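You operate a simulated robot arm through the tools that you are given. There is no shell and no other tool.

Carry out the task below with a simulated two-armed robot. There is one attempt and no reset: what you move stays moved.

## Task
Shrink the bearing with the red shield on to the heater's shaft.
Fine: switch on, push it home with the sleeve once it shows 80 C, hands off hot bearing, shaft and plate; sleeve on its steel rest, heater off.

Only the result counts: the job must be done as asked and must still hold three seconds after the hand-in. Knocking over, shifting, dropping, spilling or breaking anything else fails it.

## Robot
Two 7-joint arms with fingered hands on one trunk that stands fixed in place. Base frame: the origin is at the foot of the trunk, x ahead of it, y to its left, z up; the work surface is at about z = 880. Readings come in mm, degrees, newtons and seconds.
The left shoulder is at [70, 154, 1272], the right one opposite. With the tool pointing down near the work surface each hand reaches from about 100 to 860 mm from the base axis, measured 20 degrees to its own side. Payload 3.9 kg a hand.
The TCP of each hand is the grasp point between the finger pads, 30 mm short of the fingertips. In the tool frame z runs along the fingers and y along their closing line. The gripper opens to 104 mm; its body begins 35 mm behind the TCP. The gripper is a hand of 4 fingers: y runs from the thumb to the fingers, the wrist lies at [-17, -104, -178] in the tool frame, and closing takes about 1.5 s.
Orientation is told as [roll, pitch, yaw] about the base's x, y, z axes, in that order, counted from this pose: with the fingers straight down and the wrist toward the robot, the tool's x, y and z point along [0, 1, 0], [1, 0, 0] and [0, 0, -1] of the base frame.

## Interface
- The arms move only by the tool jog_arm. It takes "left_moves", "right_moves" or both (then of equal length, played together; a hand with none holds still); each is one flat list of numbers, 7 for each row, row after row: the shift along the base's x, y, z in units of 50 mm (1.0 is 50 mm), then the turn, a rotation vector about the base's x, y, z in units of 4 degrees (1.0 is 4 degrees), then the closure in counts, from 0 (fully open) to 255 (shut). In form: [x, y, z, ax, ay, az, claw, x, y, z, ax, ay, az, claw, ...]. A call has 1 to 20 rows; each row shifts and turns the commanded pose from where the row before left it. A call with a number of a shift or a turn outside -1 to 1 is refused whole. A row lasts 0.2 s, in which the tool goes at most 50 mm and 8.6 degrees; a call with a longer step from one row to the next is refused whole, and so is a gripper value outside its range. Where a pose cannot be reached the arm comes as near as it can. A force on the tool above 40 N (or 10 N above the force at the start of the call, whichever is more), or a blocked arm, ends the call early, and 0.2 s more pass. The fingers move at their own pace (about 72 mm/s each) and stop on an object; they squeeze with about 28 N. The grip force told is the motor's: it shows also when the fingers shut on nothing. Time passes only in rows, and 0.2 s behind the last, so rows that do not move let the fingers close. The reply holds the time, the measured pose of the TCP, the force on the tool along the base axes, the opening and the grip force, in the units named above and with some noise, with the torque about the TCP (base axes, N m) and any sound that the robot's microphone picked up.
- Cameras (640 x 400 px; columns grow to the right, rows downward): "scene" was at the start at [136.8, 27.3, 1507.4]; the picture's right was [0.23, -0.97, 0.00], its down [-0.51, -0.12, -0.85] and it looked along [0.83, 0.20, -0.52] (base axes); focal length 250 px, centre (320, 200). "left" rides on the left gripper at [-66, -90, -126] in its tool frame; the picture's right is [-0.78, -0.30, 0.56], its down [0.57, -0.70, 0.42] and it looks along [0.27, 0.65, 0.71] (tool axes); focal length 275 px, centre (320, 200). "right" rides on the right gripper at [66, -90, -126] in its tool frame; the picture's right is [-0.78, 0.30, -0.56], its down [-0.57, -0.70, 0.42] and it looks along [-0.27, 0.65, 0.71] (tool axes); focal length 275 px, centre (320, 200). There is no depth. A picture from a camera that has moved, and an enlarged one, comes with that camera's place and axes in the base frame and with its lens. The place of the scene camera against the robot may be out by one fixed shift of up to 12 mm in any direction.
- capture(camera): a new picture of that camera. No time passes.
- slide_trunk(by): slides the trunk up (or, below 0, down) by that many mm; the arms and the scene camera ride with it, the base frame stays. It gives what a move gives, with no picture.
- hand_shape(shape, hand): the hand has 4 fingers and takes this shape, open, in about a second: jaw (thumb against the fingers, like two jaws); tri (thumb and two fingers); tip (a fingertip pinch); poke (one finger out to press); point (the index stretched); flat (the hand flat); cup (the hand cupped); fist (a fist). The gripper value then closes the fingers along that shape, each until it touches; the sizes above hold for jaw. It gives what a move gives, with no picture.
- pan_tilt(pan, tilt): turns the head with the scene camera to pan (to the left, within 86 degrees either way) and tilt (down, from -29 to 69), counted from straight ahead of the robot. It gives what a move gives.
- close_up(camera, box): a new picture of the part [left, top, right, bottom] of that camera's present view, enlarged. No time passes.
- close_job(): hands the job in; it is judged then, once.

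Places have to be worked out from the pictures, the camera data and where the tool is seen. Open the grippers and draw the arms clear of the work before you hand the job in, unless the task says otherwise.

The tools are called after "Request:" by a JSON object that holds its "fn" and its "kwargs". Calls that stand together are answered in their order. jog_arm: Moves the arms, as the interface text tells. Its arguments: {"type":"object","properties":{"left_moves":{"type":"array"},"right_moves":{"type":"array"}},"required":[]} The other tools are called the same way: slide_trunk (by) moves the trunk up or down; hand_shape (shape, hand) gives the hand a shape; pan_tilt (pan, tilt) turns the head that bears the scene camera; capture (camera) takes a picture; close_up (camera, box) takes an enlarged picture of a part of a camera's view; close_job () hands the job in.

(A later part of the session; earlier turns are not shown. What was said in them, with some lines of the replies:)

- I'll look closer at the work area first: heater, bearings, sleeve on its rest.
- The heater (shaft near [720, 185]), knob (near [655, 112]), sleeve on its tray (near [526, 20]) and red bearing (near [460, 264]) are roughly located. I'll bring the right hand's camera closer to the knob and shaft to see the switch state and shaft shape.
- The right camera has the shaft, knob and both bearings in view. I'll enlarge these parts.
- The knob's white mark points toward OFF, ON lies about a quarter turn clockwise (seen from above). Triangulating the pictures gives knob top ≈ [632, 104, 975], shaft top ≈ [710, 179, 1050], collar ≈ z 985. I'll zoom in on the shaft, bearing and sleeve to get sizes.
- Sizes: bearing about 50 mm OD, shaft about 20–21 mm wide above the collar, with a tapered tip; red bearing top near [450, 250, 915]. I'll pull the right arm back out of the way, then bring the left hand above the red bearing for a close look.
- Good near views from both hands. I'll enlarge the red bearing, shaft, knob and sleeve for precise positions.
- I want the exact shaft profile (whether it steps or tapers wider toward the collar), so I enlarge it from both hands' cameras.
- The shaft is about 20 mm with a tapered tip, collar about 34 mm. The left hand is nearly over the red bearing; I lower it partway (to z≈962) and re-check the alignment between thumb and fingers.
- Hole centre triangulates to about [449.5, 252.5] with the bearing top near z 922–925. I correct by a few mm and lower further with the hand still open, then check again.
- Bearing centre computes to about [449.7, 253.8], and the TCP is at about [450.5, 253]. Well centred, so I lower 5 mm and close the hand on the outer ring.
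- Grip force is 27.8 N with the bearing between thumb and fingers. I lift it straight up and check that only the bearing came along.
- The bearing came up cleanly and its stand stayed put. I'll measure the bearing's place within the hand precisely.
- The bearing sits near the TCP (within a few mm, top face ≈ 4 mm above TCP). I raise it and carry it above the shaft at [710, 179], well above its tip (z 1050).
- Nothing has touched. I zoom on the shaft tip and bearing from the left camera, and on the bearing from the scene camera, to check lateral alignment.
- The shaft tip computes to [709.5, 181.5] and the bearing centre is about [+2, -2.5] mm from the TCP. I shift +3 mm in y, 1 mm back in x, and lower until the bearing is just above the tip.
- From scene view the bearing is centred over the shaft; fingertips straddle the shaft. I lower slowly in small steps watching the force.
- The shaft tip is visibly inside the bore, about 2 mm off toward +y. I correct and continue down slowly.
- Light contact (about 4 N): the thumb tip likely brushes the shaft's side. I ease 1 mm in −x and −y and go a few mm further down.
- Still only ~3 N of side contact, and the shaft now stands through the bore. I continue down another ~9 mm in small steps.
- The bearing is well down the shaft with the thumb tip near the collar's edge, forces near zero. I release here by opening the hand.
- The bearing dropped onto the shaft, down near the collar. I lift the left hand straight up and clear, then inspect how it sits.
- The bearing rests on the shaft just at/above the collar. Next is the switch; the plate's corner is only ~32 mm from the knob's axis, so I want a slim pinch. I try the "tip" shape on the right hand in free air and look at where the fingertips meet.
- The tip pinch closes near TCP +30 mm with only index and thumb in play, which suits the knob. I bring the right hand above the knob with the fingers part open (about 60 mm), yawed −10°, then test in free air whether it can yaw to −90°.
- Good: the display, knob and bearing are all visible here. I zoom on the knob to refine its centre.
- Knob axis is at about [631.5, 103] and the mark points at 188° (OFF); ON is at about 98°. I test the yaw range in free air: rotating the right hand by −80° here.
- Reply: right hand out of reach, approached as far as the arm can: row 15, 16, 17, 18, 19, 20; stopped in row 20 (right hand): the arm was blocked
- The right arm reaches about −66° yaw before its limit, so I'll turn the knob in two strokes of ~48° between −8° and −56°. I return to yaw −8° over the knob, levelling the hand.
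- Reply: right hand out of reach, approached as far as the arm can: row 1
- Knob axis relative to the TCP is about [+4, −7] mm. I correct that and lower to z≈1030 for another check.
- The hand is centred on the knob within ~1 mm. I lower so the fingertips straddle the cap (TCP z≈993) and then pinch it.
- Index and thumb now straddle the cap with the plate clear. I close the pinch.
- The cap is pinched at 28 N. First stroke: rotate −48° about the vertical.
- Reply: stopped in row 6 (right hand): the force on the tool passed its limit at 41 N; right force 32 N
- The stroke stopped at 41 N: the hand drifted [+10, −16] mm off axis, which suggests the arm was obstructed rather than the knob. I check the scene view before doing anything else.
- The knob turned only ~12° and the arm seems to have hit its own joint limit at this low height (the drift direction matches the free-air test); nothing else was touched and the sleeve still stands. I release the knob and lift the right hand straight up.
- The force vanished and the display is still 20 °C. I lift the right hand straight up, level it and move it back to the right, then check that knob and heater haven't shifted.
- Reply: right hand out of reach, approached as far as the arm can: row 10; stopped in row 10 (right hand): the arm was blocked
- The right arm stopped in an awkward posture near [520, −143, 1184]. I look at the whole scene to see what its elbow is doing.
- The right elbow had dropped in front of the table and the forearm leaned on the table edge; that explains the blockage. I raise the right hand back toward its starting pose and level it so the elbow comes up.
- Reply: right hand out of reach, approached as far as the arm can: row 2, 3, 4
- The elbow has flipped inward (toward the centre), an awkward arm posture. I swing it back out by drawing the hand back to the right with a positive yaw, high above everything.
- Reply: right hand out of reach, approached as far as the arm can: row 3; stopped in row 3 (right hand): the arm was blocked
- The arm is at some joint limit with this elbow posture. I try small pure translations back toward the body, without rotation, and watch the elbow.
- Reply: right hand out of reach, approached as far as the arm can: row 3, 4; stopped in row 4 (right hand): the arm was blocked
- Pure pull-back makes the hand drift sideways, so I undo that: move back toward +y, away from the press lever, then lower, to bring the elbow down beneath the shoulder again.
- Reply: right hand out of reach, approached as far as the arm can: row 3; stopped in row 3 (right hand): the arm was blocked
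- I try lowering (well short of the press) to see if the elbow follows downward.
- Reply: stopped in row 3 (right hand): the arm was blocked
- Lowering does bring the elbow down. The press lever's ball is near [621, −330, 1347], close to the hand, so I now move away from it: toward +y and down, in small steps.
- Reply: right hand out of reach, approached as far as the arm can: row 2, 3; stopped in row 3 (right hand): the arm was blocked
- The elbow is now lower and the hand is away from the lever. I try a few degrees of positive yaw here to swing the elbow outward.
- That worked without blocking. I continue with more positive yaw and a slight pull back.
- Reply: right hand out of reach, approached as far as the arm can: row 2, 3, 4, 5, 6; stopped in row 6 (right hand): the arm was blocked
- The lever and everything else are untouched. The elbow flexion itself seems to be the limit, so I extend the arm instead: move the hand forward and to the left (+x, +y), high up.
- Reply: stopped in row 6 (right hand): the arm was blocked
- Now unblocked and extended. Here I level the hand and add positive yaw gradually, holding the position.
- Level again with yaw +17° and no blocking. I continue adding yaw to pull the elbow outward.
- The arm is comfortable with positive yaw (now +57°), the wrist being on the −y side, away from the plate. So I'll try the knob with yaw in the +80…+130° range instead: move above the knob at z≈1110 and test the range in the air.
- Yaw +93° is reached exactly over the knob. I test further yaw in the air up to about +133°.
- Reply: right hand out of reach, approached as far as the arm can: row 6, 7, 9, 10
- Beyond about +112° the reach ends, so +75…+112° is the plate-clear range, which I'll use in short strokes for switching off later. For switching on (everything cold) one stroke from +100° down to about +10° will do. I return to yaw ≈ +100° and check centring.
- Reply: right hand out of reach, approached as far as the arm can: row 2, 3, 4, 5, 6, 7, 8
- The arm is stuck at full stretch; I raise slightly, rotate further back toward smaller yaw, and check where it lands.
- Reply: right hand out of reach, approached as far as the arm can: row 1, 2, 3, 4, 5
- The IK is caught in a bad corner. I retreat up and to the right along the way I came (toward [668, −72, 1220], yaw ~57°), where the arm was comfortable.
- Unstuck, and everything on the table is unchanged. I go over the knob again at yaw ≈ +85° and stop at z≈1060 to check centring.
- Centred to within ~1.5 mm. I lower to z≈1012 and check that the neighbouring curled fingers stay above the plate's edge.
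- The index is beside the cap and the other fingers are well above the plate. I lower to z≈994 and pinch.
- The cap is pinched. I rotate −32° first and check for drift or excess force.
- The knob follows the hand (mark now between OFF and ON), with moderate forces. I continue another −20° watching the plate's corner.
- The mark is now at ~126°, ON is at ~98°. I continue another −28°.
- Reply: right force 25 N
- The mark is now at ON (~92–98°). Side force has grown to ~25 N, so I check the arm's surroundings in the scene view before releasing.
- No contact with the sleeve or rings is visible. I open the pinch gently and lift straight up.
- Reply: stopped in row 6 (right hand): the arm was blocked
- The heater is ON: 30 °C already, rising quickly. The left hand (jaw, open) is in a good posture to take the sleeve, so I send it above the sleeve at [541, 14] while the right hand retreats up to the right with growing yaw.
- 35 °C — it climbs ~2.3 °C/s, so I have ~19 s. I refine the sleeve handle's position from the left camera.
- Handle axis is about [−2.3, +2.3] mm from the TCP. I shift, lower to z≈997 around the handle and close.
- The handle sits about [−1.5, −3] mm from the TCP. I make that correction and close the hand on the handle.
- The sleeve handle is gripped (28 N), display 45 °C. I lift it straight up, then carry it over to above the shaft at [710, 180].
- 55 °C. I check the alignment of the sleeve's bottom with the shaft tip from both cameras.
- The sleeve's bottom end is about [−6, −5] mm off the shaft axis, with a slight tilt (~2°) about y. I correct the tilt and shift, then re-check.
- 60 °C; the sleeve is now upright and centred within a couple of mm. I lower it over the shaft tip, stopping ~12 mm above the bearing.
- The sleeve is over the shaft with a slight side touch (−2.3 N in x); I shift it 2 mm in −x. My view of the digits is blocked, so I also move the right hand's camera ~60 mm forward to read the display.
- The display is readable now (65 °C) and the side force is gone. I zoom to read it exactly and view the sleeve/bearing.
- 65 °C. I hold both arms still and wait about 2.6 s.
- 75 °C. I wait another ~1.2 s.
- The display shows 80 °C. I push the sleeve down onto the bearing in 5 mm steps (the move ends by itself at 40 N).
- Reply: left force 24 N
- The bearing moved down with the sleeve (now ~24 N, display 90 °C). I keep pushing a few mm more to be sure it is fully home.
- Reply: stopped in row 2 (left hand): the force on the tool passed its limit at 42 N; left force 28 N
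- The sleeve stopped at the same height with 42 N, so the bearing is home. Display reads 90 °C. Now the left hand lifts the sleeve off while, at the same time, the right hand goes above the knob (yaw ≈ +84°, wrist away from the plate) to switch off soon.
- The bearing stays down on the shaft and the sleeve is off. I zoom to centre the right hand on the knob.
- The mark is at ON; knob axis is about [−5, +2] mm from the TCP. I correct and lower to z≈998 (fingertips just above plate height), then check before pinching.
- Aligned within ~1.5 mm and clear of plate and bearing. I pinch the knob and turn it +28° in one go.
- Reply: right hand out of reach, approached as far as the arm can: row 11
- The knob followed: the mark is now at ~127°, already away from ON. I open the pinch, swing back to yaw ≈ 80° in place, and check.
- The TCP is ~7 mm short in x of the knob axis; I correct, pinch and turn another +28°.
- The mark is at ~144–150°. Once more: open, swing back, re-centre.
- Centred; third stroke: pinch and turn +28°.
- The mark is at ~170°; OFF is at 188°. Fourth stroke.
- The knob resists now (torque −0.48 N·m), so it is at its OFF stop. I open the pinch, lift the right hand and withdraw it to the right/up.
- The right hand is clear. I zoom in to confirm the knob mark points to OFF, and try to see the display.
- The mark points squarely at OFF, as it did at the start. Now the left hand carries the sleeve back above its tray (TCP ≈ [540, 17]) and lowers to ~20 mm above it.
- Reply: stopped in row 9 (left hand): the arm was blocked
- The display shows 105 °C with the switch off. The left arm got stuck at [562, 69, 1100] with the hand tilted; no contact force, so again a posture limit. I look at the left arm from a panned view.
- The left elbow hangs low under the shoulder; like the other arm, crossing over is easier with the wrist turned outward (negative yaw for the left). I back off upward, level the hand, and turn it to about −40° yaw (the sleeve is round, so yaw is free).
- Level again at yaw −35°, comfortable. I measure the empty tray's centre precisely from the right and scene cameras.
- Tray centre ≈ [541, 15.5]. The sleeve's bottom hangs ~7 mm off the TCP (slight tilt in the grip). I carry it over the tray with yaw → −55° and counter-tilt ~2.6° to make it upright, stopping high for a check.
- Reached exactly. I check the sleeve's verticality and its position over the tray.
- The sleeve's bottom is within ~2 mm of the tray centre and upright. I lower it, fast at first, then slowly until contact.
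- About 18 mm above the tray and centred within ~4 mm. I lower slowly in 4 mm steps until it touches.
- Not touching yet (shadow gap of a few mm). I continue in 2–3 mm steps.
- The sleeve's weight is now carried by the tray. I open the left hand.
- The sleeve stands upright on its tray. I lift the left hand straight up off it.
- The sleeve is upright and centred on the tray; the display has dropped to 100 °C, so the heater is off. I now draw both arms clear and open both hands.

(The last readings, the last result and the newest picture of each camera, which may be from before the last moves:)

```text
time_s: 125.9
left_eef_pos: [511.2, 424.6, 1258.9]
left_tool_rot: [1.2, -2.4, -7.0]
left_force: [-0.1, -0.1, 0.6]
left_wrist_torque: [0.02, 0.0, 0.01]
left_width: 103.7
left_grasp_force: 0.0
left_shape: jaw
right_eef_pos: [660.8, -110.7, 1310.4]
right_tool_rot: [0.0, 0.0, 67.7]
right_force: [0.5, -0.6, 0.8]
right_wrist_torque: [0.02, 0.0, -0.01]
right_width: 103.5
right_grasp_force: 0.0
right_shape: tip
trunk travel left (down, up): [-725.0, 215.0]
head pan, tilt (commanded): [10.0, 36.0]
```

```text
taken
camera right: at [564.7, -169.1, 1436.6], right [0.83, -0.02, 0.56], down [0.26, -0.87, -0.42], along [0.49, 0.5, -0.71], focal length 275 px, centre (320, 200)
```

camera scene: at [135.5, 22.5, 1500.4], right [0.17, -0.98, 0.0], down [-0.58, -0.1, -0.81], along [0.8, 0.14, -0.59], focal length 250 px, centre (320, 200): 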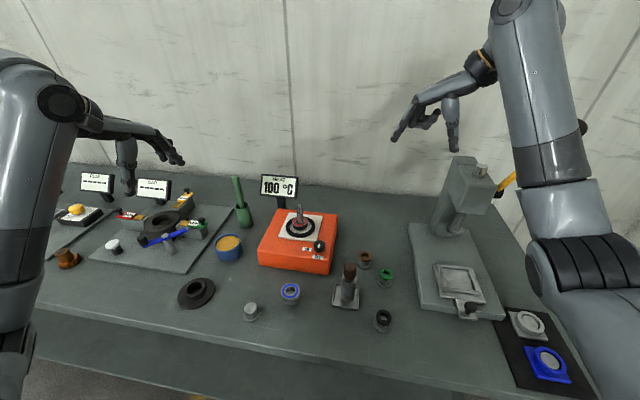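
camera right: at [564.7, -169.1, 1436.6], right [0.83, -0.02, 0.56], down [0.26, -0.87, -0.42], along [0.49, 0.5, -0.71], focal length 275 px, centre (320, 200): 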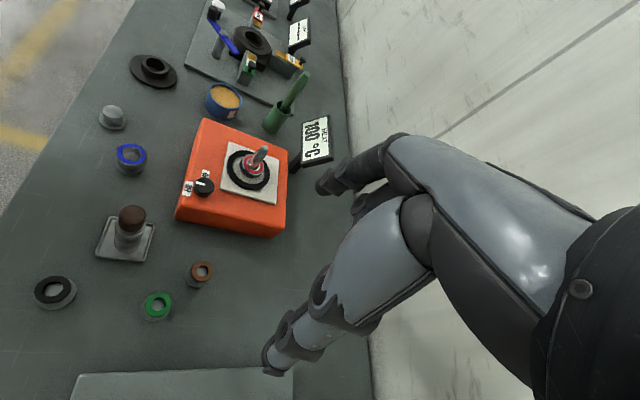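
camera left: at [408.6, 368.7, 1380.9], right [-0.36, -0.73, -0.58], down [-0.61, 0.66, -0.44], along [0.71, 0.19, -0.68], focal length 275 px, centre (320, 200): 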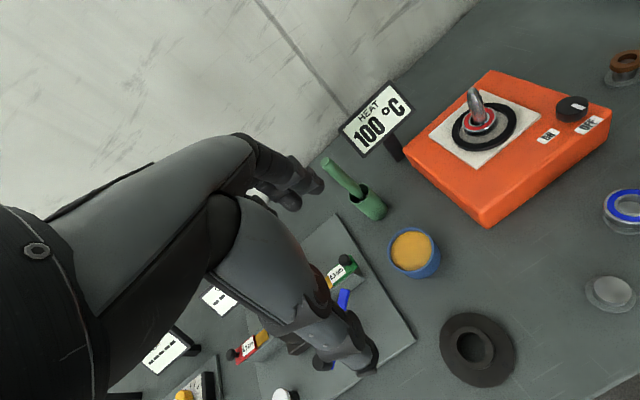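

Everything is clear. I inspect the final state closely: bearing seat, knob, sleeve and display.

Request:
{"fn": "close_up", "kwargs": {"camera": "scene", "box": [265, 190, 345, 270]}}

Request:
{"fn": "close_up", "kwargs": {"camera": "right", "box": [170, 110, 340, 240]}}

Request:
{"fn": "close_up", "kwargs": {"camera": "left", "box": [420, 70, 610, 200]}}

Request:
{"fn": "close_up", "kwargs": {"camera": "scene", "box": [310, 240, 410, 330]}}

```text
5.00 times, centred on (305, 230) of scene
camera zoom: at [135.5, 22.5, 1500.4], right [0.17, -0.98, 0.0], down [-0.58, -0.1, -0.81], along [0.8, 0.14, -0.59], focal length 1248 px, centre (395, 50)
```

zoom: 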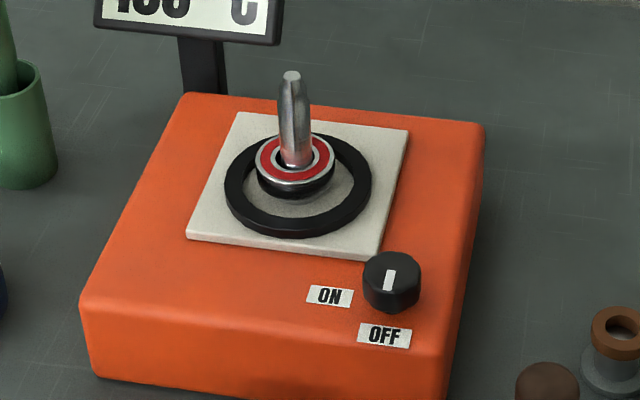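

```text
3.08 times, centred on (255, 175) of right
camera zoom: at [564.7, -169.1, 1436.6], right [0.83, -0.02, 0.56], down [0.26, -0.87, -0.42], along [0.49, 0.5, -0.71], focal length 847 px, centre (520, 277)
```

zoom: 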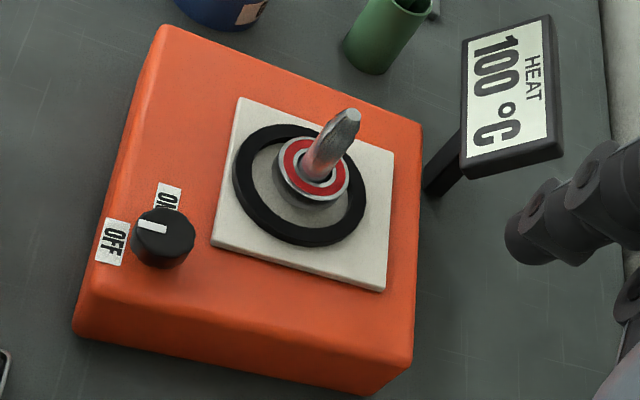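

```text
3.08 times, centred on (515, 135) of left
camera zoom: at [408.6, 368.7, 1380.9], right [-0.36, -0.73, -0.58], down [-0.61, 0.66, -0.44], along [0.71, 0.19, -0.68], focal length 847 px, centre (-280, 400)
```

zoom: 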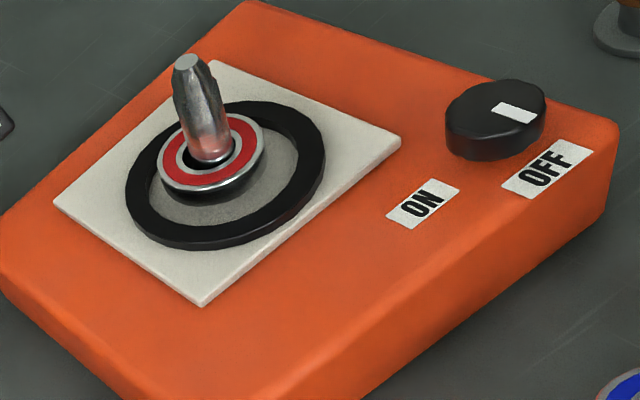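

```text
4.44 times, centred on (360, 285) of scene
camera zoom: at [135.5, 22.5, 1500.4], right [0.17, -0.98, 0.0], down [-0.58, -0.1, -0.81], along [0.8, 0.14, -0.59], focal length 1110 px, centre (142, -178)
```

zoom: 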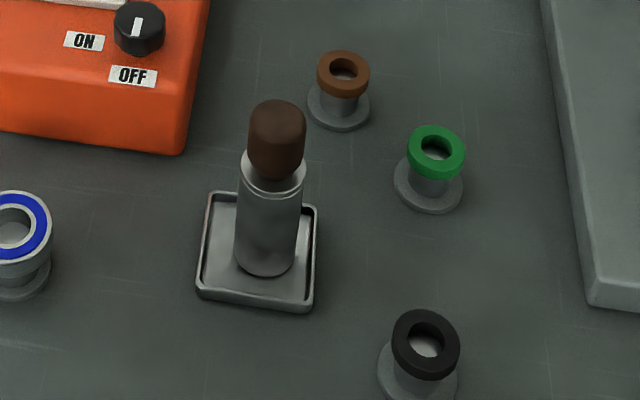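

Bearing seated, knob at OFF, sleeve on its tray, arms clear. I wait a few seconds to confirm the temperature keeps falling.

Request:
{"fn": "jog_arm", "kwargs": {"left_moves": [0, 0, 0, 0, 0, 0, 0, 0, 0, 0, 0, 0, 0, 0, 0, 0, 0, 0, 0, 0, 0, 0, 0, 0, 0, 0, 0, 0, 0, 0, 0, 0, 0, 0, 0, 0, 0, 0, 0, 0, 0, 0, 0, 0, 0, 0, 0, 0, 0, 0, 0, 0, 0, 0, 0, 0, 0, 0, 0, 0, 0, 0, 0, 0, 0, 0, 0, 0, 0, 0, 0, 0, 0, 0, 0, 0, 0, 0, 0, 0, 0, 0, 0, 0, 0, 0, 0, 0, 0, 0, 0, 0, 0, 0, 0, 0, 0, 0, 0, 0, 0, 0, 0, 0, 0, 0, 0, 0, 0, 0, 0, 0, 0, 0, 0, 0, 0, 0, 0, 0, 0, 0, 0, 0, 0, 0, 0, 0, 0, 0, 0, 0, 0, 0, 0, 0, 0, 0, 0, 0]}}

Request:
{"fn": "close_up", "kwargs": {"camera": "scene", "box": [240, 160, 360, 280]}}

```text
time_s: 130.1
left_eef_pos: [511.8, 424.8, 1260.1]
left_tool_rot: [1.2, -2.3, -7.0]
left_force: [-0.6, 0.7, -0.5]
left_wrist_torque: [0.01, -0.01, -0.02]
left_width: 103.7
left_grasp_force: 0.0
left_shape: jaw
right_eef_pos: [661.6, -111.9, 1310.0]
right_tool_rot: [0.0, 0.0, 67.7]
right_force: [-0.6, -0.9, 0.0]
right_wrist_torque: [-0.02, -0.02, 0.01]
right_width: 103.8
right_grasp_force: 0.1
right_shape: tip
trunk travel left (down, up): [-725.0, 215.0]
head pan, tilt (commanded): [10.0, 36.0]
```

```text
3.33 times, centred on (300, 220) of scene
camera zoom: at [135.6, 22.3, 1500.4], right [0.17, -0.98, 0.0], down [-0.58, -0.1, -0.81], along [0.8, 0.14, -0.59], focal length 832 px, centre (387, 133)
```

zoom: 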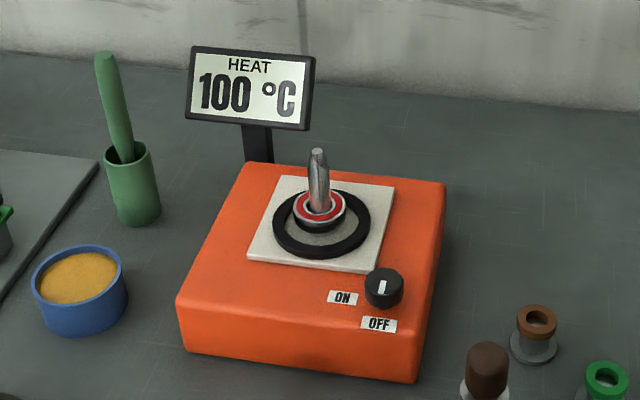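

The display is no longer rising (105 → 100 °C and holding or falling slowly), so the heater is off. Every part of the task looks done, so I hand in.

Request:
{"fn": "close_job", "kwargs": {}}

```text
The job is handed in.
```

The red-shield bearing is on the heater's shaft and pushed home, the heater is off, and the job is handed in. No verdict has come back yet.

- **Push:** I pushed with the sleeve when the display showed 80 °C. At the end the force reached 42 N with no further travel, so I took the bearing as fully seated. It read 90 °C by then.
- **Switching off:** The knob is back at OFF. Turning it took four short strokes, and the first reading I had afterwards was 105 °C. It then fell to 100 °C and stayed there until hand-in.
- **Sleeve:** It stands upright on its steel rest, close to the centre.
- **Hands off hot parts:** I saw and felt no contact between either hand and the hot bearing, shaft or plate. The right hand worked close to the plate while turning the knob off.
- **Early trouble:** The first attempt to switch on stopped at 41 N on the knob, because the right arm had run into its own limits. Later, while moving back, that forearm leaned on the table edge. I saw nothing else knocked or shifted.

Both hands are open and clear of the work.
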